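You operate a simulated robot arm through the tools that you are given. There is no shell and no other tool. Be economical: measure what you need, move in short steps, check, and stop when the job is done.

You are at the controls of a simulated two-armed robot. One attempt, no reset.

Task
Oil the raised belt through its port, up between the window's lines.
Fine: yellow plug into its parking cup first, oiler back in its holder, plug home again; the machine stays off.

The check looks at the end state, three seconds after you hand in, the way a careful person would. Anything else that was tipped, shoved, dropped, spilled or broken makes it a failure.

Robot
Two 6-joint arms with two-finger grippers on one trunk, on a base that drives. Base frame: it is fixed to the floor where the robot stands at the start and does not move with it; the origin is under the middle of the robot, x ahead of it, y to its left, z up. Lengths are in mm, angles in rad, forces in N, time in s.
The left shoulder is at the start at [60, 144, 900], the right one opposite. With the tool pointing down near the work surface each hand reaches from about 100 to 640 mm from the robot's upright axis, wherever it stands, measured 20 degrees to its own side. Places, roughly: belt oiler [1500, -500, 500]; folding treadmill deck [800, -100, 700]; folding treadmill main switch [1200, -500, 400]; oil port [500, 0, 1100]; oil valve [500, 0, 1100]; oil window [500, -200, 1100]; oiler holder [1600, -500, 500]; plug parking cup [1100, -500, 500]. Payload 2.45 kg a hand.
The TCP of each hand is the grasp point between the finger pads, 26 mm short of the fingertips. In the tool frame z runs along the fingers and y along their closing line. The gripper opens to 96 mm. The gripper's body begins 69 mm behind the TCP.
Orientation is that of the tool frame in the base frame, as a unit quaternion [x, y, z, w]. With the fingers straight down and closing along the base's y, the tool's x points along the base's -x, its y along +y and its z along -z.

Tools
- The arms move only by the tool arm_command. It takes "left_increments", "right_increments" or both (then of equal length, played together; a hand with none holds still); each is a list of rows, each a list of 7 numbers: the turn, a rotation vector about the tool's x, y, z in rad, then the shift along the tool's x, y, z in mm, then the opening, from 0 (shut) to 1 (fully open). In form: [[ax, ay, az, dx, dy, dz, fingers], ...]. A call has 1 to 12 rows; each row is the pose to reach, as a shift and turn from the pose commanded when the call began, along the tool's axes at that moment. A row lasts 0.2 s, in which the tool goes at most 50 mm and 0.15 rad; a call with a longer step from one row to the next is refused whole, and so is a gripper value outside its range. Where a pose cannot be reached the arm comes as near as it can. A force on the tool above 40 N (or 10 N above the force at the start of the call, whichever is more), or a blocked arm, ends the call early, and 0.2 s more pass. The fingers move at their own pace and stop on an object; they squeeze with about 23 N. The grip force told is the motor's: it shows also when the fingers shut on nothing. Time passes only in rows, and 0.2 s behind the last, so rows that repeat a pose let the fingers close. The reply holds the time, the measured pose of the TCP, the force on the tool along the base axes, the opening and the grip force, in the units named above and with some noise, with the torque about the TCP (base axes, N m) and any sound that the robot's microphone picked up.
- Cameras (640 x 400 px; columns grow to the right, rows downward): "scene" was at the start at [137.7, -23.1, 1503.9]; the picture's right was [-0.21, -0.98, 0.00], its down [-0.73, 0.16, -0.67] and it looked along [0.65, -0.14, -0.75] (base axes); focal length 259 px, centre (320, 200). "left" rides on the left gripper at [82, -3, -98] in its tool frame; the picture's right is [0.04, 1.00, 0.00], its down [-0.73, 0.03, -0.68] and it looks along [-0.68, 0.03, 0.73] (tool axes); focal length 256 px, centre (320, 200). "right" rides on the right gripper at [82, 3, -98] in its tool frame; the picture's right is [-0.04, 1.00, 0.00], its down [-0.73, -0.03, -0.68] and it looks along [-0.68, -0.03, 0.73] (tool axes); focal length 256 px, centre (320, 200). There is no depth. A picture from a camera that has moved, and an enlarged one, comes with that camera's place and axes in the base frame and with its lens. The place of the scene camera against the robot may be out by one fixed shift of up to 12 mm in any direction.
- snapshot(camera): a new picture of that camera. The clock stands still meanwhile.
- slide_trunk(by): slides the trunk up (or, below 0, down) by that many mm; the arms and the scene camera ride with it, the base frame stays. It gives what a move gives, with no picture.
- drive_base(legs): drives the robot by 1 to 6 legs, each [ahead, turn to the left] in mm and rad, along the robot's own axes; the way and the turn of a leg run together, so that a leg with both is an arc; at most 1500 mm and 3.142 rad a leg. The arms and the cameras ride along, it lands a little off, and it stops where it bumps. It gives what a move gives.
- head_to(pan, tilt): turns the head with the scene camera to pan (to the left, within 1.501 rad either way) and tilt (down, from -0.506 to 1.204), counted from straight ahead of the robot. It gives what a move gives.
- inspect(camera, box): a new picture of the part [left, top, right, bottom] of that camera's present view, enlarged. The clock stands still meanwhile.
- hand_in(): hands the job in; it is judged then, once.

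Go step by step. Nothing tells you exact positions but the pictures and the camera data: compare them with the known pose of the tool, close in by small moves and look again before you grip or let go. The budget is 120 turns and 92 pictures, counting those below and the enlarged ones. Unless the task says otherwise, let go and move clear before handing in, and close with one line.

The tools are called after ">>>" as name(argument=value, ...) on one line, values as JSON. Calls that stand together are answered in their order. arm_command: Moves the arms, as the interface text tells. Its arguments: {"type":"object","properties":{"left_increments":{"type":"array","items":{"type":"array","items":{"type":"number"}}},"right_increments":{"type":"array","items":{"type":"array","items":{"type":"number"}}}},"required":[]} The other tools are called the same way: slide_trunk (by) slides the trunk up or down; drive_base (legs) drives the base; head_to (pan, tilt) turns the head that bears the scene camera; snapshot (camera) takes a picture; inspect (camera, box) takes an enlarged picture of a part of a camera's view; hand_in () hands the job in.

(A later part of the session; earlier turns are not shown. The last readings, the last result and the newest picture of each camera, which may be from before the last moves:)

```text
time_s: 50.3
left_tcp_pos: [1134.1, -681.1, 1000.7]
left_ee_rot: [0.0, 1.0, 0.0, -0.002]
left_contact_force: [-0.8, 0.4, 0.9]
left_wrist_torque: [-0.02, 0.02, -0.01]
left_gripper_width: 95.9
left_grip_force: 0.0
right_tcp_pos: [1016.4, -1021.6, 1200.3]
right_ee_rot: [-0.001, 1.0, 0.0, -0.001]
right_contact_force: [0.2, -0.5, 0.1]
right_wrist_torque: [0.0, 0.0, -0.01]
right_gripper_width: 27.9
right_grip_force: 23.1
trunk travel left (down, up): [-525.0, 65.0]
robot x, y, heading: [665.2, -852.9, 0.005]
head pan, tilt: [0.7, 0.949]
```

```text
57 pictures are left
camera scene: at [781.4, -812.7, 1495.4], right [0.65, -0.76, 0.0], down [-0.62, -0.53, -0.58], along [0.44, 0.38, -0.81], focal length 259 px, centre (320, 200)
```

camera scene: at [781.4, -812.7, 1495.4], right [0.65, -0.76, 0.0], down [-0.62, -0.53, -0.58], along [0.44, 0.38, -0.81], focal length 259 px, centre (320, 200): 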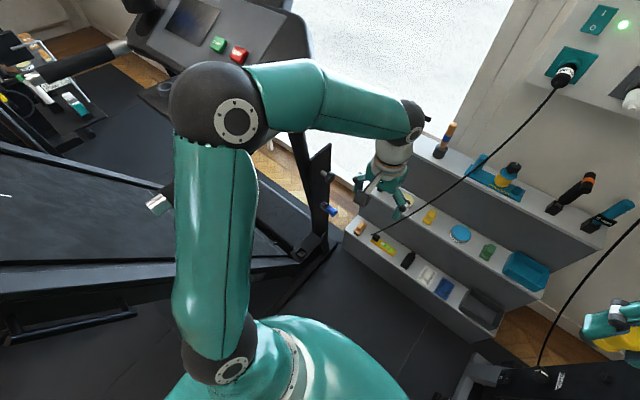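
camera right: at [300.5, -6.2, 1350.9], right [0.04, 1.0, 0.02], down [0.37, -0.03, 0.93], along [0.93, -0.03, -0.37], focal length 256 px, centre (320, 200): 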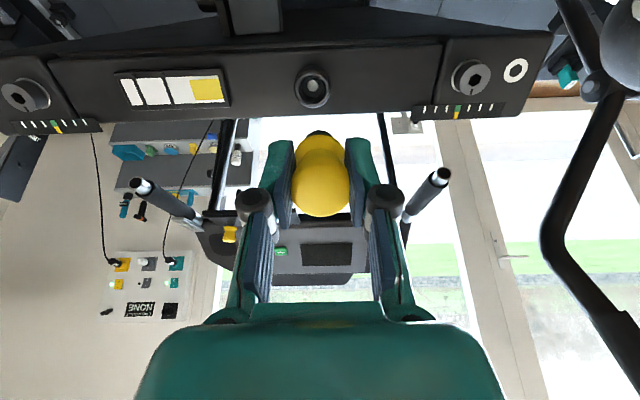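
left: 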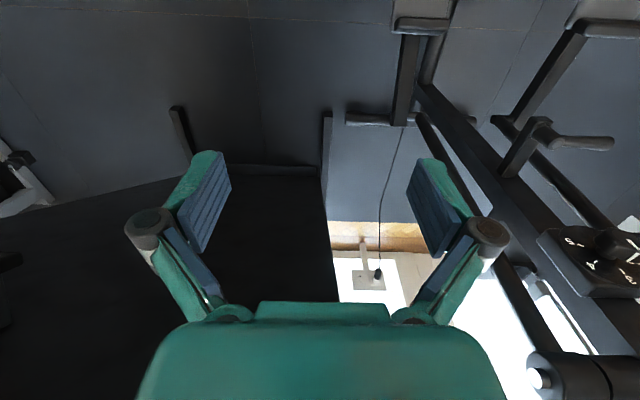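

>>> inspect(camera="scene", box=[250, 140, 380, 270])

```text
3.08 times, centred on (315, 205) of scene
camera zoom: at [781.4, -812.7, 1495.4], right [0.65, -0.76, 0.0], down [-0.62, -0.53, -0.58], along [0.44, 0.38, -0.81], focal length 796 px, centre (335, 185)
```

zoom: 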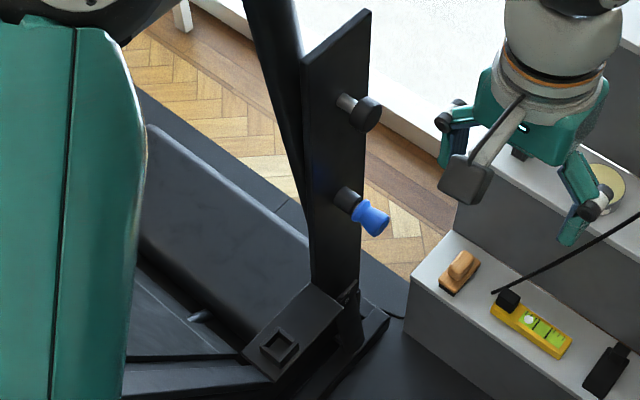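

The parking cup looks to be the square-holed bracket near (1069,-466,525). I'll face the treadmill squarely (+y) beside it: raise the trunk for clearance, retract the left hand, move up and turn.

>>> slide_trunk(by=64)

>>> arm_command(left_increments=[[0, 0, 0, 38, -10, 0, 1], [0, 0, 0, 76, -20, 0, 1], [0, 0, 0, 114, -30, 0, 1], [0, 0, 0, 150, -40, 0, 1]])

>>> drive_base(legs=[[120, -0.3], [120, 0.3]])

>>> snapshot(camera="scene")

```text
time_s: 51.3
left_tcp_pos: [1133.6, -680.7, 1066.8]
left_ee_rot: [0.001, 1.0, 0.0, 0.001]
left_contact_force: [0.2, -0.6, -0.6]
left_wrist_torque: [0.04, 0.02, -0.01]
left_gripper_width: 96.2
left_grip_force: 0.1
right_tcp_pos: [1016.1, -1022.2, 1264.3]
right_ee_rot: [0.0, 1.0, 0.0, -0.001]
right_contact_force: [0.2, 0.1, -0.7]
right_wrist_torque: [0.03, 0.01, 0.02]
right_gripper_width: 27.7
right_grip_force: 23.0
trunk travel left (down, up): [-589.0, 1.0]
robot x, y, heading: [663.8, -853.4, 0.005]
head pan, tilt: [0.7, 0.949]
```

```text
time_s: 52.3
left_tcp_pos: [981.4, -721.3, 1062.8]
left_ee_rot: [0.0, 1.0, 0.0, 0.0]
left_contact_force: [-0.1, 0.3, 0.9]
left_wrist_torque: [-0.01, -0.04, 0.0]
left_gripper_width: 96.1
left_grip_force: 0.1
right_tcp_pos: [1013.2, -1022.9, 1264.6]
right_ee_rot: [0.0, 1.0, -0.001, 0.001]
right_contact_force: [-0.9, -0.2, -0.1]
right_wrist_torque: [0.0, 0.03, 0.0]
right_gripper_width: 27.8
right_grip_force: 23.2
trunk travel left (down, up): [-589.0, 1.0]
robot x, y, heading: [661.9, -852.0, 0.008]
head pan, tilt: [0.7, 0.949]
```

```text
time_s: 54.9
left_tcp_pos: [1226.6, -761.9, 1063.9]
left_ee_rot: [0.01, 1.0, -0.001, 0.0]
left_contact_force: [0.7, -0.5, -0.1]
left_wrist_torque: [0.0, 0.01, -0.01]
left_gripper_width: 96.1
left_grip_force: 0.1
right_tcp_pos: [1255.2, -1065.4, 1265.2]
right_ee_rot: [0.008, 1.0, -0.001, 0.0]
right_contact_force: [-0.2, 0.3, -1.6]
right_wrist_torque: [0.03, 0.05, 0.01]
right_gripper_width: 27.7
right_grip_force: 22.9
trunk travel left (down, up): [-589.0, 1.0]
robot x, y, heading: [906.3, -897.8, -0.006]
head pan, tilt: [0.7, 0.949]
```

```text
55 pictures are left
camera scene: at [1023.0, -857.5, 1559.5], right [0.64, -0.77, 0.0], down [-0.63, -0.52, -0.58], along [0.45, 0.37, -0.81], focal length 259 px, centre (320, 200)
```

scene: 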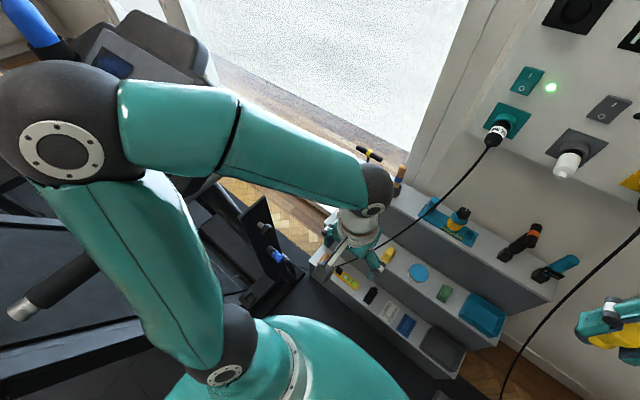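

Clear above the handle. I rotate left to face the treadmill.

>>> drive_base(legs=[[0, 0.78], [0, 0.78]])

>>> head_to(pan=-0.3, tilt=0.95)

>>> snapshot(camera="scene")

```text
time_s: 57.0
left_tcp_pos: [1096.7, -603.5, 1063.8]
left_ee_rot: [-0.275, 0.962, 0.0, 0.0]
left_contact_force: [-0.5, -0.1, 0.0]
left_wrist_torque: [-0.07, -0.03, 0.05]
left_gripper_width: 95.8
left_grip_force: 0.1
right_tcp_pos: [1283.0, -842.1, 1266.5]
right_ee_rot: [-0.273, 0.962, -0.002, 0.0]
right_contact_force: [-1.0, 1.2, -0.1]
right_wrist_torque: [-0.04, -0.1, -0.03]
right_gripper_width: 27.8
right_grip_force: 23.3
trunk travel left (down, up): [-589.0, 1.0]
robot x, y, heading: [905.7, -890.1, 0.463]
head pan, tilt: [0.7, 0.949]
stopped in leg 1: the robot was blocked; the commanded pose is now the measured one
```

```text
time_s: 58.3
left_tcp_pos: [1100.2, -605.8, 1065.3]
left_ee_rot: [-0.273, 0.962, 0.0, 0.0]
left_contact_force: [-0.3, 0.4, -0.6]
left_wrist_torque: [0.0, -0.01, -0.02]
left_gripper_width: 95.9
left_grip_force: 0.1
right_tcp_pos: [1286.8, -845.3, 1266.1]
right_ee_rot: [-0.272, 0.962, -0.001, 0.0]
right_contact_force: [0.0, -0.1, -0.3]
right_wrist_torque: [0.0, -0.01, 0.01]
right_gripper_width: 27.9
right_grip_force: 23.5
trunk travel left (down, up): [-589.0, 1.0]
robot x, y, heading: [903.6, -895.0, 0.458]
head pan, tilt: [-0.3, 0.949]
```

```text
54 pictures are left
camera scene: at [1028.6, -861.7, 1559.6], right [0.16, -0.99, 0.0], down [-0.8, -0.13, -0.58], along [0.57, 0.09, -0.81], focal length 259 px, centre (320, 200)
```

scene: 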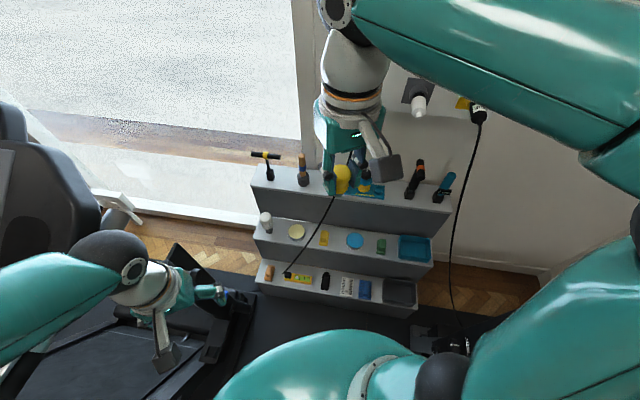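

Blocked at 0.46 by the right treadmill's foot behind, I think. I move ahead 100 mm and turn again.

>>> drive_base(legs=[[110, 0], [0, 0.6]])

```text
time_s: 61.4
left_tcp_pos: [1004.4, -493.9, 1062.7]
left_ee_rot: [-0.544, 0.839, 0.0, 0.0]
left_contact_force: [-0.2, 0.0, -0.7]
left_wrist_torque: [-0.03, 0.01, -0.03]
left_gripper_width: 96.0
left_grip_force: 0.0
right_tcp_pos: [1293.6, -586.0, 1265.6]
right_ee_rot: [-0.545, 0.839, -0.002, 0.0]
right_contact_force: [-0.1, -0.1, -1.2]
right_wrist_torque: [0.01, -0.03, -0.01]
right_gripper_width: 27.9
right_grip_force: 23.6
trunk travel left (down, up): [-589.0, 1.0]
robot x, y, heading: [1023.1, -850.8, 1.065]
head pan, tilt: [-0.3, 0.949]
```

Now heading 1.07. I turn the rest toward +y.

>>> drive_base(legs=[[0, 0.42]])

>>> head_to(pan=-0.1, tilt=1.1)

>>> snapshot(camera="scene")

```text
time_s: 63.1
left_tcp_pos: [860.4, -528.0, 1065.9]
left_ee_rot: [-0.706, 0.709, 0.0, 0.0]
left_contact_force: [-0.7, -0.1, 0.2]
left_wrist_torque: [0.02, -0.01, 0.0]
left_gripper_width: 96.1
left_grip_force: 0.0
right_tcp_pos: [1163.5, -496.8, 1266.7]
right_ee_rot: [-0.705, 0.709, -0.001, 0.0]
right_contact_force: [-0.1, 0.0, 0.1]
right_wrist_torque: [0.01, 0.02, 0.03]
right_gripper_width: 28.0
right_grip_force: 23.0
trunk travel left (down, up): [-589.0, 1.0]
robot x, y, heading: [1032.4, -851.7, 1.479]
head pan, tilt: [-0.3, 0.949]
```

```text
time_s: 63.9
left_tcp_pos: [860.2, -529.6, 1065.8]
left_ee_rot: [-0.706, 0.708, -0.001, -0.001]
left_contact_force: [0.0, 0.5, 0.7]
left_wrist_torque: [-0.03, 0.0, -0.04]
left_gripper_width: 96.2
left_grip_force: 0.0
right_tcp_pos: [1163.5, -497.1, 1265.8]
right_ee_rot: [-0.706, 0.708, -0.001, 0.0]
right_contact_force: [0.0, -0.3, -0.2]
right_wrist_torque: [0.0, 0.04, -0.02]
right_gripper_width: 27.8
right_grip_force: 23.1
trunk travel left (down, up): [-589.0, 1.0]
robot x, y, heading: [1029.7, -852.1, 1.476]
head pan, tilt: [-0.099, 1.1]
```

```text
53 pictures are left
camera scene: at [1050.3, -735.7, 1549.4], right [0.98, -0.19, 0.0], down [-0.17, -0.87, -0.45], along [0.09, 0.45, -0.89], focal length 259 px, centre (320, 200)
```

scene: 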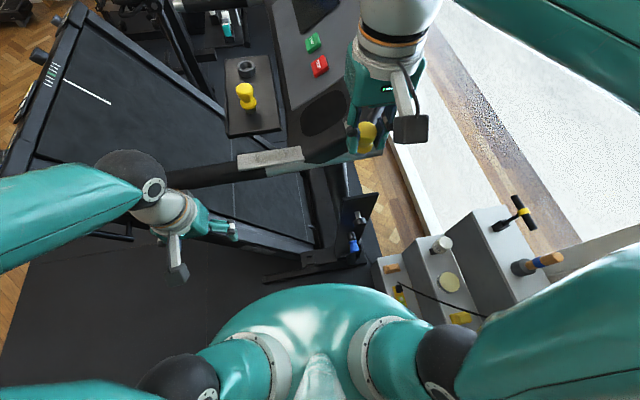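

Facing the treadmill now; cup bracket is below right of centre. I pull the hands back from the treadmill and lower the trunk.

>>> arm_command(right_increments=[[0, 0, 0, 38, 28, 0, 0], [0, 0, 0, 76, 56, 0, 0], [0, 0, 0, 113, 83, 0, 0]], left_increments=[[0, 0, 0, 20, 0, 0, 1], [0, 0, 0, 40, 0, 0, 1], [0, 0, 0, 60, 0, 0, 1]])

>>> slide_trunk(by=-400)

>>> snapshot(camera="right")

>>> snapshot(camera="scene")

```text
time_s: 64.7
left_tcp_pos: [857.9, -591.3, 1067.5]
left_ee_rot: [-0.706, 0.709, 0.0, 0.001]
left_contact_force: [-0.2, -0.7, -0.3]
left_wrist_torque: [0.04, -0.01, 0.02]
left_gripper_width: 96.0
left_grip_force: 0.2
right_tcp_pos: [1082.4, -611.6, 1264.8]
right_ee_rot: [-0.706, 0.709, -0.001, 0.002]
right_contact_force: [0.2, -0.9, -0.7]
right_wrist_torque: [0.04, -0.01, 0.0]
right_gripper_width: 28.1
right_grip_force: 23.1
trunk travel left (down, up): [-589.0, 1.0]
robot x, y, heading: [1033.5, -848.5, 1.478]
head pan, tilt: [-0.099, 1.1]
```

```text
time_s: 66.7
left_tcp_pos: [857.8, -589.0, 865.1]
left_ee_rot: [-0.706, 0.708, 0.001, -0.001]
left_contact_force: [0.6, -0.3, 0.8]
left_wrist_torque: [-0.01, -0.01, 0.01]
left_gripper_width: 95.6
left_grip_force: 0.0
right_tcp_pos: [1082.5, -608.8, 1066.3]
right_ee_rot: [-0.704, 0.71, 0.005, -0.004]
right_contact_force: [-2.9, 8.7, 8.8]
right_wrist_torque: [-1.77, -0.32, -0.18]
right_gripper_width: 27.7
right_grip_force: 23.4
trunk travel left (down, up): [-387.0, 203.0]
robot x, y, heading: [1035.2, -849.6, 1.48]
head pan, tilt: [-0.099, 1.1]
stopped: the force on the tool passed its limit at 86 N (the readings are from after the stop); the commanded pose is now the measured one
```

```text
52 pictures are left
camera right: at [1080.2, -691.6, 1165.4], right [-1.0, 0.05, 0.01], down [0.04, 0.73, 0.68], along [0.02, 0.68, -0.73], focal length 256 px, centre (320, 200)
```

right: 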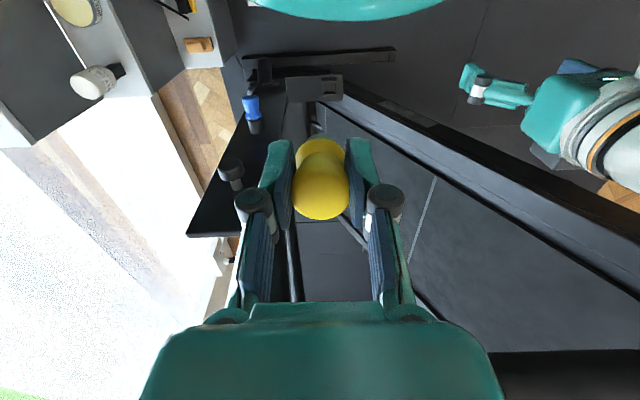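

```text
51 pictures are left
camera scene: at [1050.3, -736.0, 1346.5], right [0.98, -0.19, 0.0], down [-0.17, -0.88, -0.45], along [0.09, 0.45, -0.89], focal length 259 px, centre (320, 200)
```

scene: 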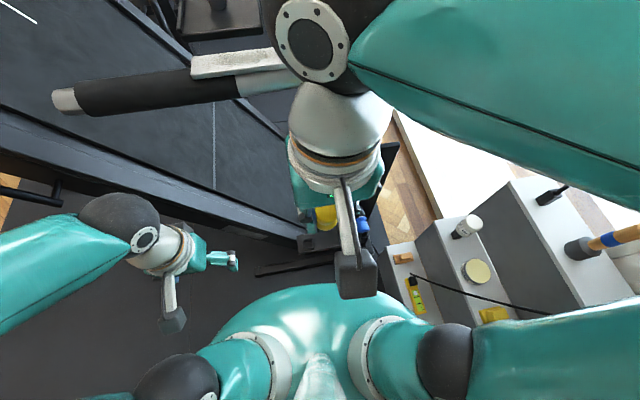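

The wrist camera box brushed my own chest, so I move the right hand forward a bit, turn slightly right (to keep the forearm clear of the post's knobs), and lower on.

>>> arm_command(right_increments=[[0, 0, 0, -35, 0, 0, 0], [0, 0, 0, -70, 0, 0, 0]])

>>> drive_base(legs=[[0, -0.28]])

>>> slide_trunk(by=-150)

>>> snapshot(camera="right")

>>> snapshot(camera="scene")

```text
time_s: 67.3
left_tcp_pos: [858.4, -588.2, 865.0]
left_ee_rot: [-0.706, 0.708, 0.0, 0.0]
left_contact_force: [0.0, 0.1, -0.1]
left_wrist_torque: [0.0, -0.02, 0.02]
left_gripper_width: 95.7
left_grip_force: 0.0
right_tcp_pos: [1082.3, -538.1, 1064.8]
right_ee_rot: [-0.704, 0.71, 0.003, -0.004]
right_contact_force: [-0.4, -0.5, -0.5]
right_wrist_torque: [-0.05, 0.02, -0.01]
right_gripper_width: 28.0
right_grip_force: 22.7
trunk travel left (down, up): [-387.0, 203.0]
robot x, y, heading: [1031.9, -847.7, 1.483]
head pan, tilt: [-0.099, 1.1]
```

```text
time_s: 68.7
left_tcp_pos: [936.4, -552.5, 866.6]
left_ee_rot: [-0.602, 0.799, 0.0, -0.001]
left_contact_force: [-0.9, 0.5, 0.3]
left_wrist_torque: [0.02, 0.03, 0.0]
left_gripper_width: 96.2
left_grip_force: 0.0
right_tcp_pos: [1165.9, -567.7, 1066.0]
right_ee_rot: [-0.6, 0.8, 0.004, -0.003]
right_contact_force: [0.7, -0.4, 0.0]
right_wrist_torque: [-0.03, 0.0, 0.02]
right_gripper_width: 27.8
right_grip_force: 23.2
trunk travel left (down, up): [-387.0, 203.0]
robot x, y, heading: [1025.7, -848.6, 1.207]
head pan, tilt: [-0.099, 1.1]
```

```text
time_s: 70.5
left_tcp_pos: [936.4, -553.0, 717.1]
left_ee_rot: [-0.602, 0.799, 0.0, 0.0]
left_contact_force: [-0.3, 0.4, -0.4]
left_wrist_torque: [0.01, -0.01, 0.0]
left_gripper_width: 95.9
left_grip_force: 0.0
right_tcp_pos: [1165.3, -566.2, 916.3]
right_ee_rot: [-0.6, 0.8, 0.004, -0.003]
right_contact_force: [0.8, 0.9, -0.3]
right_wrist_torque: [-0.04, 0.0, 0.0]
right_gripper_width: 27.6
right_grip_force: 22.6
trunk travel left (down, up): [-237.0, 353.0]
robot x, y, heading: [1029.6, -846.8, 1.208]
head pan, tilt: [-0.099, 1.1]
```

```text
50 pictures are left
camera right: at [1141.5, -645.1, 1014.5], right [-0.95, 0.32, 0.01], down [0.24, 0.69, 0.68], along [0.21, 0.65, -0.73], focal length 256 px, centre (320, 200)
```

right: 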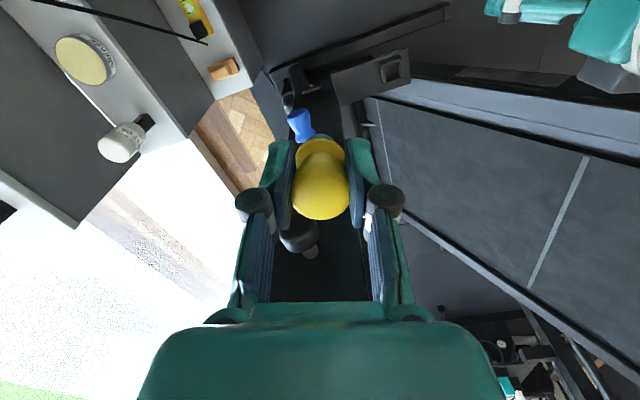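

```text
49 pictures are left
camera scene: at [1075.8, -744.1, 1197.3], right [0.89, -0.45, 0.0], down [-0.4, -0.8, -0.45], along [0.2, 0.41, -0.89], focal length 259 px, centre (320, 200)
```

scene: 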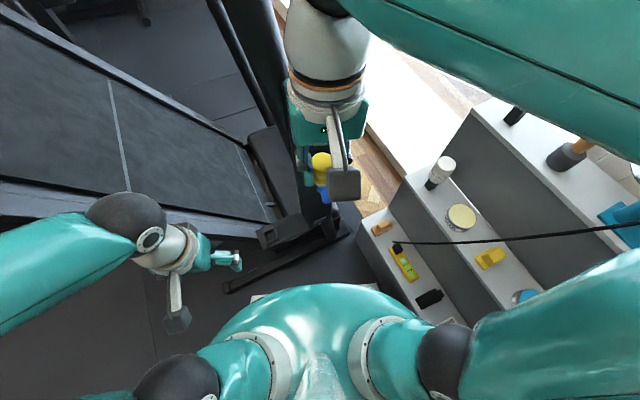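

>>> inspect(camera="right", box=[310, 30, 430, 115])

```text
4.71 times, centred on (370, 72) of right
camera zoom: at [1141.5, -645.1, 1014.5], right [-0.95, 0.32, 0.01], down [0.24, 0.69, 0.68], along [0.21, 0.65, -0.73], focal length 1205 px, centre (85, 800)
```

zoom: 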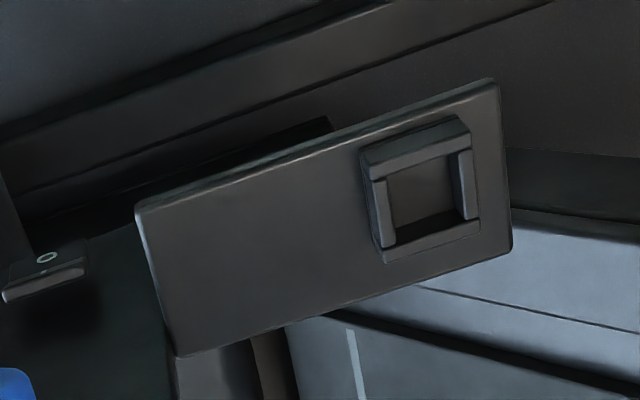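

The cup is a raised square socket, ~28 mm inside, near (1062,-471). The main switch sits lower on the foot. I lower the hand and move over the cup.

>>> arm_command(right_increments=[[0, 0, 0, 0, 0, 40, 0], [0, 0, 0, 0, 0, 80, 0], [0, 0, 0, 0, 0, 120, 0], [0, 0, 0, 0, 0, 160, 0], [0, 0, 0, -15, 32, 170, 0], [0, 0, 0, -31, 63, 180, 0], [0, 0, 0, -46, 94, 180, 0], [0, 0, 0, -62, 125, 180, 0]])

>>> snapshot(camera="right")

>>> snapshot(camera="scene")

```text
time_s: 72.2
left_tcp_pos: [935.0, -552.5, 716.1]
left_ee_rot: [-0.602, 0.798, -0.001, 0.0]
left_contact_force: [0.1, 0.1, 0.1]
left_wrist_torque: [0.0, 0.01, -0.01]
left_gripper_width: 95.9
left_grip_force: 0.1
right_tcp_pos: [1059.3, -470.3, 736.9]
right_ee_rot: [-0.6, 0.8, 0.004, -0.003]
right_contact_force: [0.5, -0.9, 0.3]
right_wrist_torque: [-0.01, 0.04, -0.04]
right_gripper_width: 27.5
right_grip_force: 23.2
trunk travel left (down, up): [-237.0, 353.0]
robot x, y, heading: [1027.7, -850.2, 1.208]
head pan, tilt: [-0.099, 1.1]
```

```text
47 pictures are left
camera right: at [1035.1, -548.6, 835.6], right [-0.95, 0.32, 0.01], down [0.24, 0.69, 0.68], along [0.21, 0.65, -0.73], focal length 256 px, centre (320, 200)
```

right: 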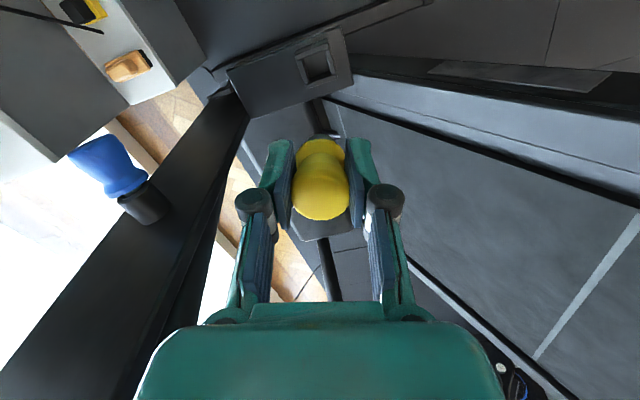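

```text
46 pictures are left
camera scene: at [1075.9, -743.9, 1197.2], right [0.89, -0.45, 0.0], down [-0.4, -0.8, -0.45], along [0.2, 0.41, -0.89], focal length 259 px, centre (320, 200)
```

scene: 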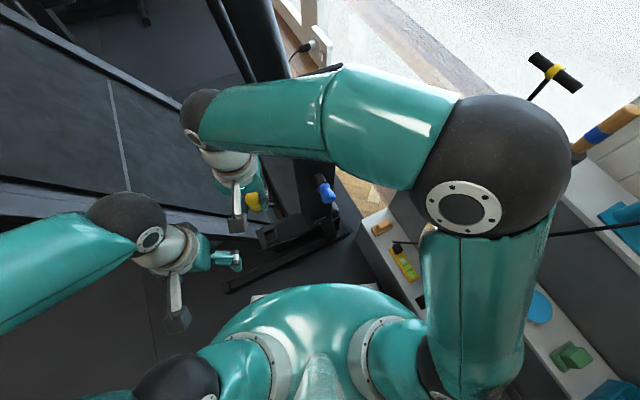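

Cup rim triangulates to (1060,-468.5,529). I descend to 40 mm above seating and check.

>>> arm_command(right_increments=[[0, 0, 0, -2, 0, 35, 0], [0, 0, 0, -2, 0, 70, 0], [0, 0, 0, -2, 0, 100, 0], [0, 0, 0, -2, 0, 118, 0], [0, 0, 0, -2, 0, 118, 0]])

>>> snapshot(camera="right")

>>> inspect(camera="scene", box=[200, 160, 360, 260])

```text
time_s: 73.5
left_tcp_pos: [935.9, -552.2, 716.1]
left_ee_rot: [-0.602, 0.799, 0.0, -0.001]
left_contact_force: [0.9, 0.0, 1.1]
left_wrist_torque: [0.0, 0.0, 0.02]
left_gripper_width: 95.9
left_grip_force: 0.0
right_tcp_pos: [1066.6, -461.9, 630.2]
right_ee_rot: [-0.592, 0.806, 0.017, -0.004]
right_contact_force: [-1.0, 0.3, -1.8]
right_wrist_torque: [0.03, 0.0, -0.04]
right_gripper_width: 27.8
right_grip_force: 22.7
trunk travel left (down, up): [-237.0, 353.0]
robot x, y, heading: [1027.9, -852.2, 1.205]
head pan, tilt: [-0.099, 1.1]
```

```text
45 pictures are left
camera right: at [1042.1, -541.8, 728.0], right [-0.94, 0.34, 0.03], down [0.26, 0.67, 0.69], along [0.21, 0.66, -0.72], focal length 256 px, centre (320, 200)
```

right: 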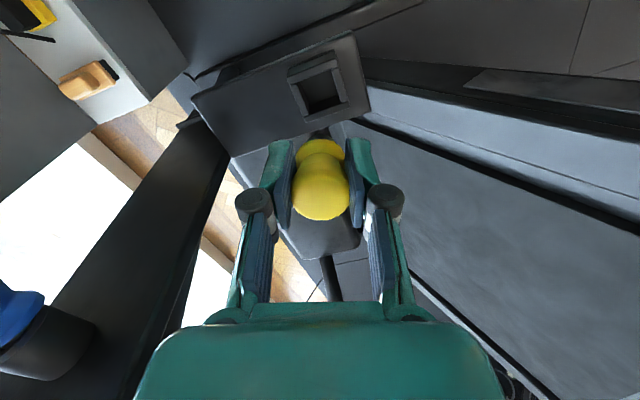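

```text
4.00 times, centred on (280, 210) of scene
camera zoom: at [1075.8, -743.9, 1197.9], right [0.89, -0.45, 0.0], down [-0.4, -0.8, -0.45], along [0.2, 0.41, -0.89], focal length 1035 px, centre (480, 160)
```

zoom: 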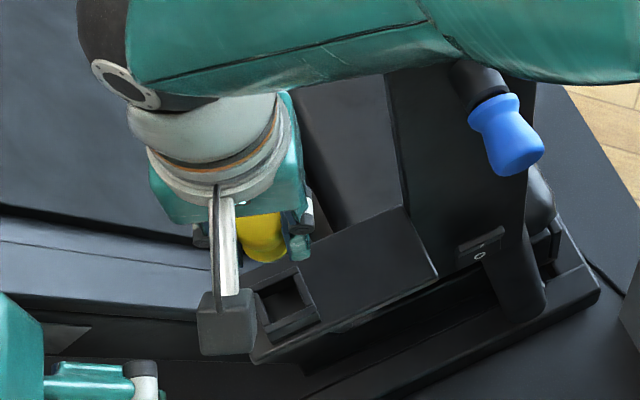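

The arm fell short of that pose (limit), so I go back up with the arm and lower the trunk instead.

>>> arm_command(right_increments=[[0, 0, 0, 0, 0, -40, 0], [0, 0, 0, 0, 0, -80, 0], [0, 0, 0, 0, 0, -110, 0], [0, 0, 0, 0, 0, -110, 0]])

>>> slide_trunk(by=-120)

>>> snapshot(camera="right")

```text
time_s: 74.5
left_tcp_pos: [937.2, -552.6, 715.8]
left_ee_rot: [-0.602, 0.799, 0.0, 0.0]
left_contact_force: [0.4, 0.0, -0.1]
left_wrist_torque: [-0.02, -0.01, -0.04]
left_gripper_width: 96.1
left_grip_force: 0.1
right_tcp_pos: [1061.6, -468.3, 726.7]
right_ee_rot: [-0.601, 0.799, 0.004, -0.003]
right_contact_force: [0.2, 0.4, -0.7]
right_wrist_torque: [0.01, -0.01, 0.01]
right_gripper_width: 27.8
right_grip_force: 23.2
trunk travel left (down, up): [-237.0, 353.0]
robot x, y, heading: [1026.6, -854.4, 1.203]
head pan, tilt: [-0.099, 1.1]
```

```text
time_s: 76.0
left_tcp_pos: [936.5, -552.8, 596.7]
left_ee_rot: [-0.602, 0.799, 0.0, 0.0]
left_contact_force: [-0.4, 0.1, 0.3]
left_wrist_torque: [0.01, 0.0, -0.01]
left_gripper_width: 96.0
left_grip_force: 0.0
right_tcp_pos: [1062.2, -468.2, 607.6]
right_ee_rot: [-0.601, 0.8, 0.004, -0.004]
right_contact_force: [-0.7, 0.5, 1.2]
right_wrist_torque: [0.0, -0.03, 0.0]
right_gripper_width: 27.7
right_grip_force: 22.9
trunk travel left (down, up): [-117.0, 473.0]
robot x, y, heading: [1025.6, -848.5, 1.205]
head pan, tilt: [-0.099, 1.1]
```

```text
43 pictures are left
camera right: at [1038.0, -546.9, 705.5], right [-0.95, 0.32, 0.01], down [0.24, 0.69, 0.68], along [0.21, 0.65, -0.73], focal length 256 px, centre (320, 200)
```

right: 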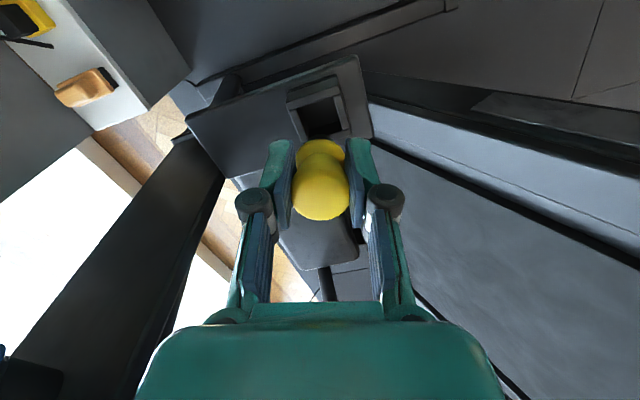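

>>> inspect(camera="right", box=[270, 60, 380, 170])

```text
3.64 times, centred on (325, 115) of right
camera zoom: at [1038.0, -546.9, 705.5], right [-0.95, 0.32, 0.01], down [0.24, 0.69, 0.68], along [0.21, 0.65, -0.73], focal length 931 px, centre (302, 509)
```

zoom: 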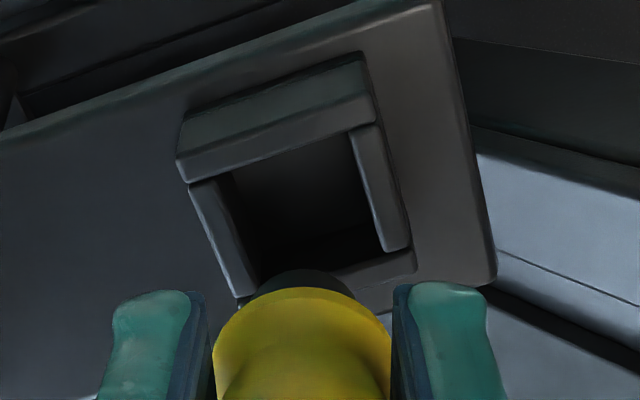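

Plug is centred over the cup within ~1 mm. I lower gently with the trunk.

>>> slide_trunk(by=-25)

>>> inspect(camera="right", box=[260, 80, 380, 230])

```text
time_s: 76.7
left_tcp_pos: [935.8, -552.6, 571.1]
left_ee_rot: [-0.602, 0.799, 0.0, 0.0]
left_contact_force: [0.6, -0.1, -0.4]
left_wrist_torque: [-0.01, 0.0, 0.01]
left_gripper_width: 96.2
left_grip_force: 0.1
right_tcp_pos: [1061.7, -467.3, 582.1]
right_ee_rot: [-0.6, 0.8, 0.007, -0.003]
right_contact_force: [-0.8, 3.8, 15.5]
right_wrist_torque: [0.29, 0.01, 0.02]
right_gripper_width: 27.3
right_grip_force: 23.1
trunk travel left (down, up): [-92.0, 498.0]
robot x, y, heading: [1024.6, -851.2, 1.207]
head pan, tilt: [-0.099, 1.1]
```

```text
2.67 times, centred on (320, 155) of right
camera zoom: at [1037.7, -546.6, 681.1], right [-0.95, 0.32, 0.01], down [0.24, 0.69, 0.68], along [0.21, 0.65, -0.73], focal length 683 px, centre (320, 320)
```

zoom: 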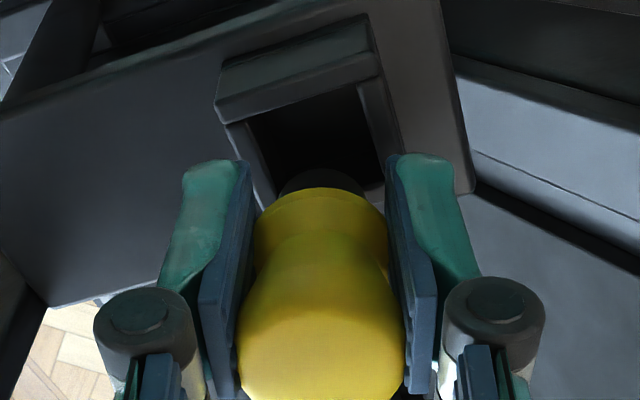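

The tip hit the cup's far wall (contact ≈10 mm toward +y); rim is probably nearer z≈545 and its centre at y≈-474. I lift 22 mm, look at the plug in the hand and shift.

>>> slide_trunk(by=22)

>>> inspect(camera="right", box=[260, 80, 380, 240])

```text
time_s: 77.3
left_tcp_pos: [936.1, -552.7, 592.5]
left_ee_rot: [-0.602, 0.798, -0.001, -0.001]
left_contact_force: [-0.3, 0.2, -1.0]
left_wrist_torque: [0.01, 0.01, -0.02]
left_gripper_width: 96.2
left_grip_force: 0.2
right_tcp_pos: [1063.1, -468.3, 603.2]
right_ee_rot: [-0.6, 0.8, 0.003, -0.004]
right_contact_force: [0.9, -0.1, -0.1]
right_wrist_torque: [0.0, 0.0, -0.01]
right_gripper_width: 27.4
right_grip_force: 23.4
trunk travel left (down, up): [-114.0, 476.0]
robot x, y, heading: [1025.8, -850.4, 1.209]
head pan, tilt: [-0.099, 1.1]
```

```text
2.50 times, centred on (320, 160) of right
camera zoom: at [1038.0, -546.9, 702.0], right [-0.95, 0.32, 0.01], down [0.24, 0.7, 0.68], along [0.21, 0.64, -0.74], focal length 640 px, centre (320, 300)
```

zoom: 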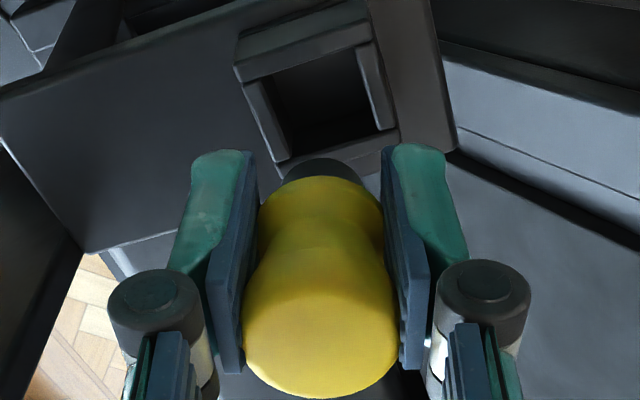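

The plug slid ~9 mm up in the fingers but is straight. I shift 8 mm toward me and lower again.

>>> arm_command(right_increments=[[0, 0, 0, 8.4, 0.2, 0, 0], [0, 0, 0, 8.4, 0.2, 0, 0]])

>>> slide_trunk(by=-27)

>>> inspect(camera="right", box=[260, 80, 380, 240])

```text
time_s: 77.9
left_tcp_pos: [937.1, -552.9, 592.5]
left_ee_rot: [-0.602, 0.799, 0.001, 0.0]
left_contact_force: [-0.5, 0.8, -0.3]
left_wrist_torque: [0.02, 0.02, 0.0]
left_gripper_width: 96.1
left_grip_force: 0.0
right_tcp_pos: [1059.5, -474.1, 603.6]
right_ee_rot: [-0.6, 0.8, 0.005, -0.003]
right_contact_force: [0.4, 0.3, -1.3]
right_wrist_torque: [0.03, -0.02, 0.0]
right_gripper_width: 27.4
right_grip_force: 23.3
trunk travel left (down, up): [-114.0, 476.0]
robot x, y, heading: [1029.1, -848.0, 1.204]
head pan, tilt: [-0.099, 1.1]
```

```text
time_s: 78.7
left_tcp_pos: [936.9, -553.3, 565.4]
left_ee_rot: [-0.603, 0.798, 0.001, 0.0]
left_contact_force: [-0.4, 0.1, 0.6]
left_wrist_torque: [0.02, 0.02, 0.03]
left_gripper_width: 96.0
left_grip_force: 0.1
right_tcp_pos: [1059.7, -475.0, 578.5]
right_ee_rot: [-0.6, 0.8, 0.007, -0.002]
right_contact_force: [2.9, -2.6, 19.8]
right_wrist_torque: [0.23, -0.12, -0.05]
right_gripper_width: 27.0
right_grip_force: 23.3
trunk travel left (down, up): [-87.0, 503.0]
robot x, y, heading: [1027.5, -849.7, 1.208]
head pan, tilt: [-0.099, 1.1]
```

```text
2.50 times, centred on (320, 160) of right
camera zoom: at [1035.6, -554.6, 677.4], right [-0.95, 0.32, 0.01], down [0.24, 0.69, 0.68], along [0.21, 0.65, -0.73], focal length 640 px, centre (320, 300)
```

zoom: 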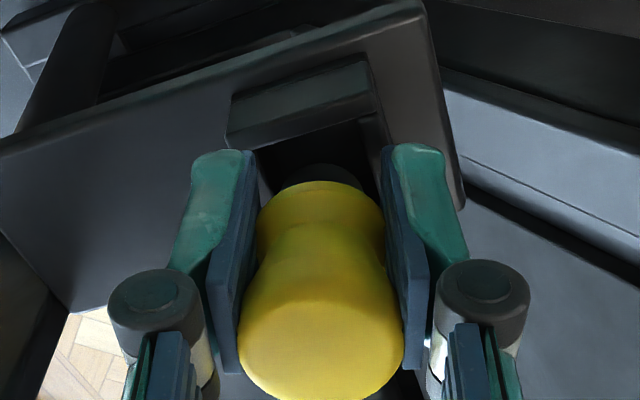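

Contact again on the far side (+y), with a gap visible at the near wall. I lift, shift 5 mm more toward me, and retry gently.

>>> slide_trunk(by=10)

>>> arm_command(right_increments=[[0, 0, 0, 4.8, 1.4, 0, 0], [0, 0, 0, 4.8, 1.4, 4, 0], [0, 0, 0, 4.8, 1.4, 8, 0], [0, 0, 0, 4.8, 1.4, 8, 0]])

>>> snapshot(camera="right")

```text
time_s: 79.2
left_tcp_pos: [936.1, -552.3, 575.1]
left_ee_rot: [-0.602, 0.798, 0.0, 0.0]
left_contact_force: [0.3, 0.1, -0.9]
left_wrist_torque: [-0.02, 0.02, 0.0]
left_gripper_width: 96.1
left_grip_force: 0.1
right_tcp_pos: [1059.5, -474.8, 586.6]
right_ee_rot: [-0.6, 0.8, 0.003, -0.004]
right_contact_force: [-0.7, 0.0, -0.2]
right_wrist_torque: [-0.03, 0.04, -0.01]
right_gripper_width: 27.2
right_grip_force: 22.7
trunk travel left (down, up): [-97.0, 493.0]
robot x, y, heading: [1026.6, -847.3, 1.211]
head pan, tilt: [-0.099, 1.1]
```

```text
time_s: 80.2
left_tcp_pos: [936.0, -552.9, 575.5]
left_ee_rot: [-0.602, 0.798, -0.001, -0.001]
left_contact_force: [-0.2, -0.9, 0.6]
left_wrist_torque: [0.0, 0.02, 0.03]
left_gripper_width: 96.4
left_grip_force: 0.1
right_tcp_pos: [1058.1, -478.9, 581.7]
right_ee_rot: [-0.599, 0.801, 0.006, -0.003]
right_contact_force: [-0.1, 0.0, -0.4]
right_wrist_torque: [0.0, 0.02, -0.01]
right_gripper_width: 27.1
right_grip_force: 23.4
trunk travel left (down, up): [-97.0, 493.0]
robot x, y, heading: [1027.3, -847.3, 1.207]
head pan, tilt: [-0.099, 1.1]
```

```text
38 pictures are left
camera right: at [1034.0, -558.4, 678.8], right [-0.95, 0.32, 0.01], down [0.24, 0.69, 0.68], along [0.21, 0.65, -0.73], focal length 256 px, centre (320, 200)
```

right: 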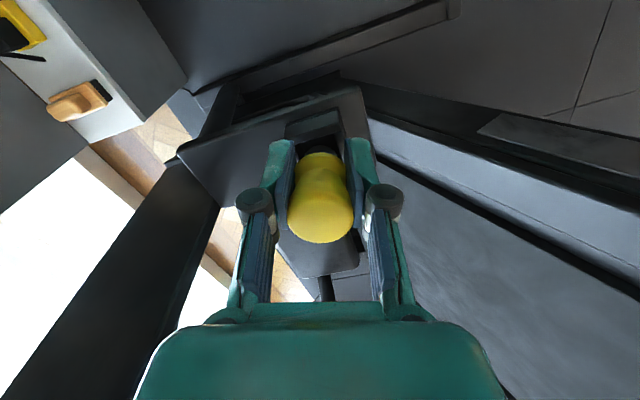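

No contact now. I lower a little further with the arm.

>>> arm_command(right_increments=[[0, 0, 0, 0, 0, 3, 0], [0, 0, 0, 0, 0, 6, 0], [0, 0, 0, 0, 0, 6, 0]])

>>> inspect(camera="right", box=[260, 80, 380, 250])

```text
time_s: 81.0
left_tcp_pos: [936.3, -552.2, 576.6]
left_ee_rot: [-0.602, 0.799, -0.001, 0.0]
left_contact_force: [0.7, -0.8, -0.1]
left_wrist_torque: [-0.02, 0.04, 0.0]
left_gripper_width: 96.0
left_grip_force: 0.0
right_tcp_pos: [1057.5, -479.2, 575.4]
right_ee_rot: [-0.6, 0.8, 0.007, -0.004]
right_contact_force: [0.5, 0.0, -0.6]
right_wrist_torque: [0.04, 0.0, -0.01]
right_gripper_width: 27.1
right_grip_force: 23.0
trunk travel left (down, up): [-97.0, 493.0]
robot x, y, heading: [1028.4, -846.7, 1.205]
head pan, tilt: [-0.099, 1.1]
```

```text
2.35 times, centred on (320, 165) of right
camera zoom: at [1033.6, -558.1, 674.0], right [-0.95, 0.32, 0.02], down [0.24, 0.69, 0.68], along [0.21, 0.65, -0.73], focal length 602 px, centre (320, 282)
```

zoom: 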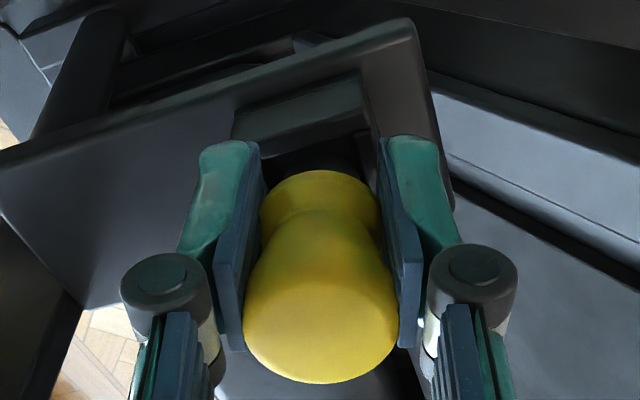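

Tip is going in freely. Lower further.

>>> arm_command(right_increments=[[0, 0, 0, 0, 0, 3, 0], [0, 0, 0, 0, 0, 6, 0], [0, 0, 0, 0, 0, 6, 0]])

```text
time_s: 81.8
left_tcp_pos: [936.6, -552.7, 575.3]
left_ee_rot: [-0.602, 0.798, 0.0, -0.001]
left_contact_force: [-0.6, -0.5, 0.6]
left_wrist_torque: [-0.04, 0.01, 0.0]
left_gripper_width: 95.9
left_grip_force: 0.0
right_tcp_pos: [1057.6, -479.6, 572.3]
right_ee_rot: [-0.6, 0.8, 0.009, -0.003]
right_contact_force: [-1.0, -4.2, 0.8]
right_wrist_torque: [-0.14, 0.06, 0.0]
right_gripper_width: 27.6
right_grip_force: 23.0
trunk travel left (down, up): [-97.0, 493.0]
robot x, y, heading: [1026.8, -847.4, 1.203]
head pan, tilt: [-0.099, 1.1]
```

>>> inspect(camera="right", box=[260, 80, 380, 250])

>>> inspect(camera="scene", box=[200, 140, 360, 290])

```text
2.35 times, centred on (320, 165) of right
camera zoom: at [1033.6, -558.4, 669.7], right [-0.95, 0.32, 0.02], down [0.25, 0.69, 0.68], along [0.21, 0.65, -0.73], focal length 602 px, centre (320, 282)
```

zoom: 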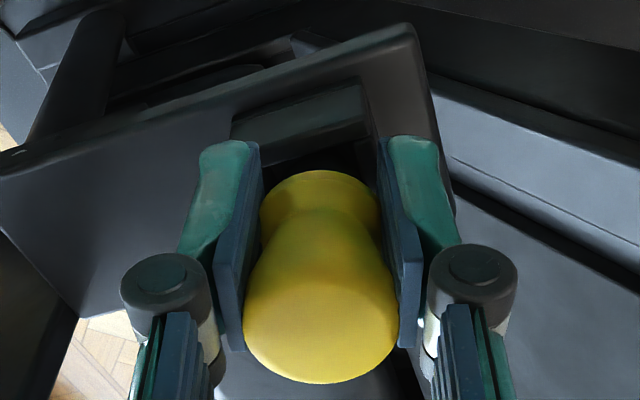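

```text
2.67 times, centred on (280, 215) of scene
camera zoom: at [1075.7, -744.3, 1057.4], right [0.89, -0.45, 0.0], down [-0.4, -0.8, -0.45], along [0.2, 0.41, -0.89], focal length 690 px, centre (427, 160)
```

zoom: 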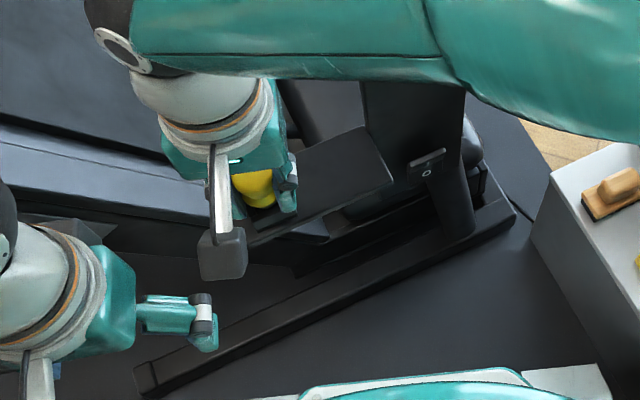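

The stem is inside and lightly rubbing the far wall. I ease 3 mm toward me and lower 6 mm more by trunk.

>>> arm_command(right_increments=[[0, 0, 0, 3, 0.5, 0, 0], [0, 0, 0, 3, 0.5, 0, 0]])

>>> slide_trunk(by=-6)

```text
time_s: 82.4
left_tcp_pos: [936.2, -553.1, 575.5]
left_ee_rot: [-0.602, 0.798, 0.0, 0.0]
left_contact_force: [-0.4, 0.1, -0.3]
left_wrist_torque: [-0.01, -0.02, 0.01]
left_gripper_width: 96.0
left_grip_force: 0.0
right_tcp_pos: [1057.9, -480.9, 568.7]
right_ee_rot: [-0.597, 0.802, 0.007, -0.004]
right_contact_force: [-0.4, -0.5, -0.2]
right_wrist_torque: [-0.02, 0.0, -0.03]
right_gripper_width: 27.4
right_grip_force: 22.7
trunk travel left (down, up): [-97.0, 493.0]
robot x, y, heading: [1022.9, -846.6, 1.204]
head pan, tilt: [-0.099, 1.1]
```

```text
time_s: 83.0
left_tcp_pos: [935.9, -554.1, 570.4]
left_ee_rot: [-0.602, 0.798, 0.002, 0.0]
left_contact_force: [-0.2, 0.7, 0.5]
left_wrist_torque: [0.02, -0.05, 0.03]
left_gripper_width: 96.1
left_grip_force: 0.0
right_tcp_pos: [1059.1, -480.8, 566.1]
right_ee_rot: [-0.597, 0.802, 0.01, -0.003]
right_contact_force: [9.1, -1.8, 36.3]
right_wrist_torque: [-0.29, -0.92, 0.0]
right_gripper_width: 27.1
right_grip_force: 23.0
trunk travel left (down, up): [-91.0, 499.0]
robot x, y, heading: [1026.6, -845.2, 1.214]
head pan, tilt: [-0.099, 1.1]
```

A fingertip touches the rim (rim ≈540), so the stem is inside. I lift 3 mm and open slightly so the plug settles.

>>> slide_trunk(by=4)

>>> arm_command(right_increments=[[0, 0, 0, 0, 0, 0, 0.36], [0, 0, 0, 0, 0, 0, 0.4], [0, 0, 0, 0, 0, 0, 0.4]])

>>> inspect(camera="right", box=[240, 60, 400, 250])

```text
time_s: 83.5
left_tcp_pos: [937.3, -552.8, 573.0]
left_ee_rot: [-0.602, 0.798, 0.001, 0.0]
left_contact_force: [-0.5, -0.5, 0.5]
left_wrist_torque: [0.01, -0.01, -0.01]
left_gripper_width: 95.8
left_grip_force: 0.0
right_tcp_pos: [1058.5, -481.9, 566.3]
right_ee_rot: [-0.598, 0.801, 0.008, -0.004]
right_contact_force: [5.7, 4.5, 11.4]
right_wrist_torque: [0.05, -0.42, 0.07]
right_gripper_width: 27.4
right_grip_force: 23.0
trunk travel left (down, up): [-95.0, 495.0]
robot x, y, heading: [1024.7, -849.3, 1.202]
head pan, tilt: [-0.099, 1.1]
```

```text
time_s: 84.3
left_tcp_pos: [937.1, -552.3, 574.6]
left_ee_rot: [-0.602, 0.799, 0.0, 0.0]
left_contact_force: [0.4, 0.6, 0.5]
left_wrist_torque: [0.02, -0.01, -0.05]
left_gripper_width: 96.3
left_grip_force: 0.1
right_tcp_pos: [1057.6, -481.7, 567.1]
right_ee_rot: [-0.597, 0.802, 0.005, -0.004]
right_contact_force: [0.7, -0.8, 0.2]
right_wrist_torque: [0.01, 0.0, 0.02]
right_gripper_width: 38.4
right_grip_force: 0.0
trunk travel left (down, up): [-95.0, 495.0]
robot x, y, heading: [1024.7, -850.3, 1.209]
head pan, tilt: [-0.099, 1.1]
```

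```text
2.11 times, centred on (320, 155) of right
camera zoom: at [1033.5, -560.1, 665.4], right [-0.95, 0.33, 0.01], down [0.25, 0.69, 0.68], along [0.21, 0.65, -0.73], focal length 539 px, centre (320, 295)
```

zoom: 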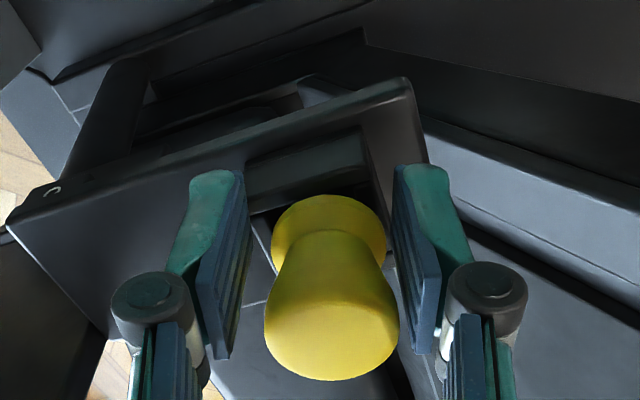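

The plug stays standing. I open wider, raise by trunk, and check.

>>> arm_command(right_increments=[[0, 0, 0, 0, 0, 0, 0.5], [0, 0, 0, 0, 0, 0, 0.65], [0, 0, 0, 0, 0, 0, 0.65]])

>>> slide_trunk(by=130)

>>> inspect(camera="right", box=[240, 40, 400, 240])

```text
time_s: 85.1
left_tcp_pos: [935.7, -552.6, 575.5]
left_ee_rot: [-0.602, 0.799, 0.0, 0.001]
left_contact_force: [-0.1, -0.4, 0.1]
left_wrist_torque: [0.03, 0.0, 0.01]
left_gripper_width: 95.8
left_grip_force: 0.1
right_tcp_pos: [1058.1, -482.4, 567.2]
right_ee_rot: [-0.597, 0.803, 0.006, -0.005]
right_contact_force: [-0.8, -0.2, 0.5]
right_wrist_torque: [0.02, 0.0, -0.01]
right_gripper_width: 62.3
right_grip_force: 0.1
trunk travel left (down, up): [-95.0, 495.0]
robot x, y, heading: [1024.9, -850.2, 1.211]
head pan, tilt: [-0.099, 1.1]
```

```text
time_s: 86.7
left_tcp_pos: [936.5, -551.4, 705.1]
left_ee_rot: [-0.602, 0.799, -0.001, -0.001]
left_contact_force: [0.3, 0.4, 0.5]
left_wrist_torque: [0.02, 0.04, -0.02]
left_gripper_width: 95.7
left_grip_force: 0.0
right_tcp_pos: [1059.1, -480.0, 696.0]
right_ee_rot: [-0.596, 0.803, 0.003, -0.005]
right_contact_force: [-0.2, -0.7, -0.3]
right_wrist_torque: [0.04, 0.0, 0.03]
right_gripper_width: 62.5
right_grip_force: 0.0
trunk travel left (down, up): [-225.0, 365.0]
robot x, y, heading: [1027.0, -847.3, 1.202]
head pan, tilt: [-0.099, 1.1]
```

```text
2.00 times, centred on (320, 140) of right
camera zoom: at [1034.1, -559.2, 794.1], right [-0.94, 0.33, 0.01], down [0.25, 0.69, 0.68], along [0.21, 0.64, -0.74], focal length 512 px, centre (320, 320)
```

zoom: 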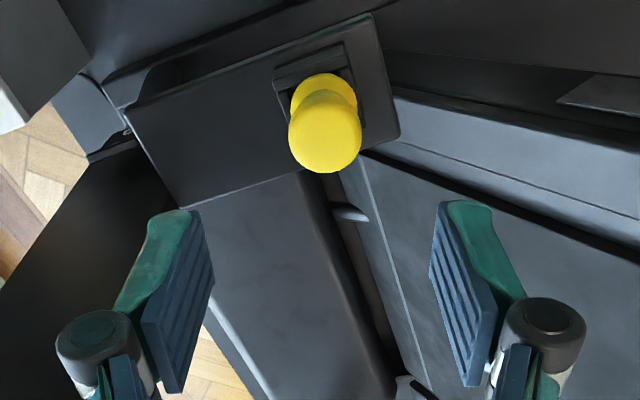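

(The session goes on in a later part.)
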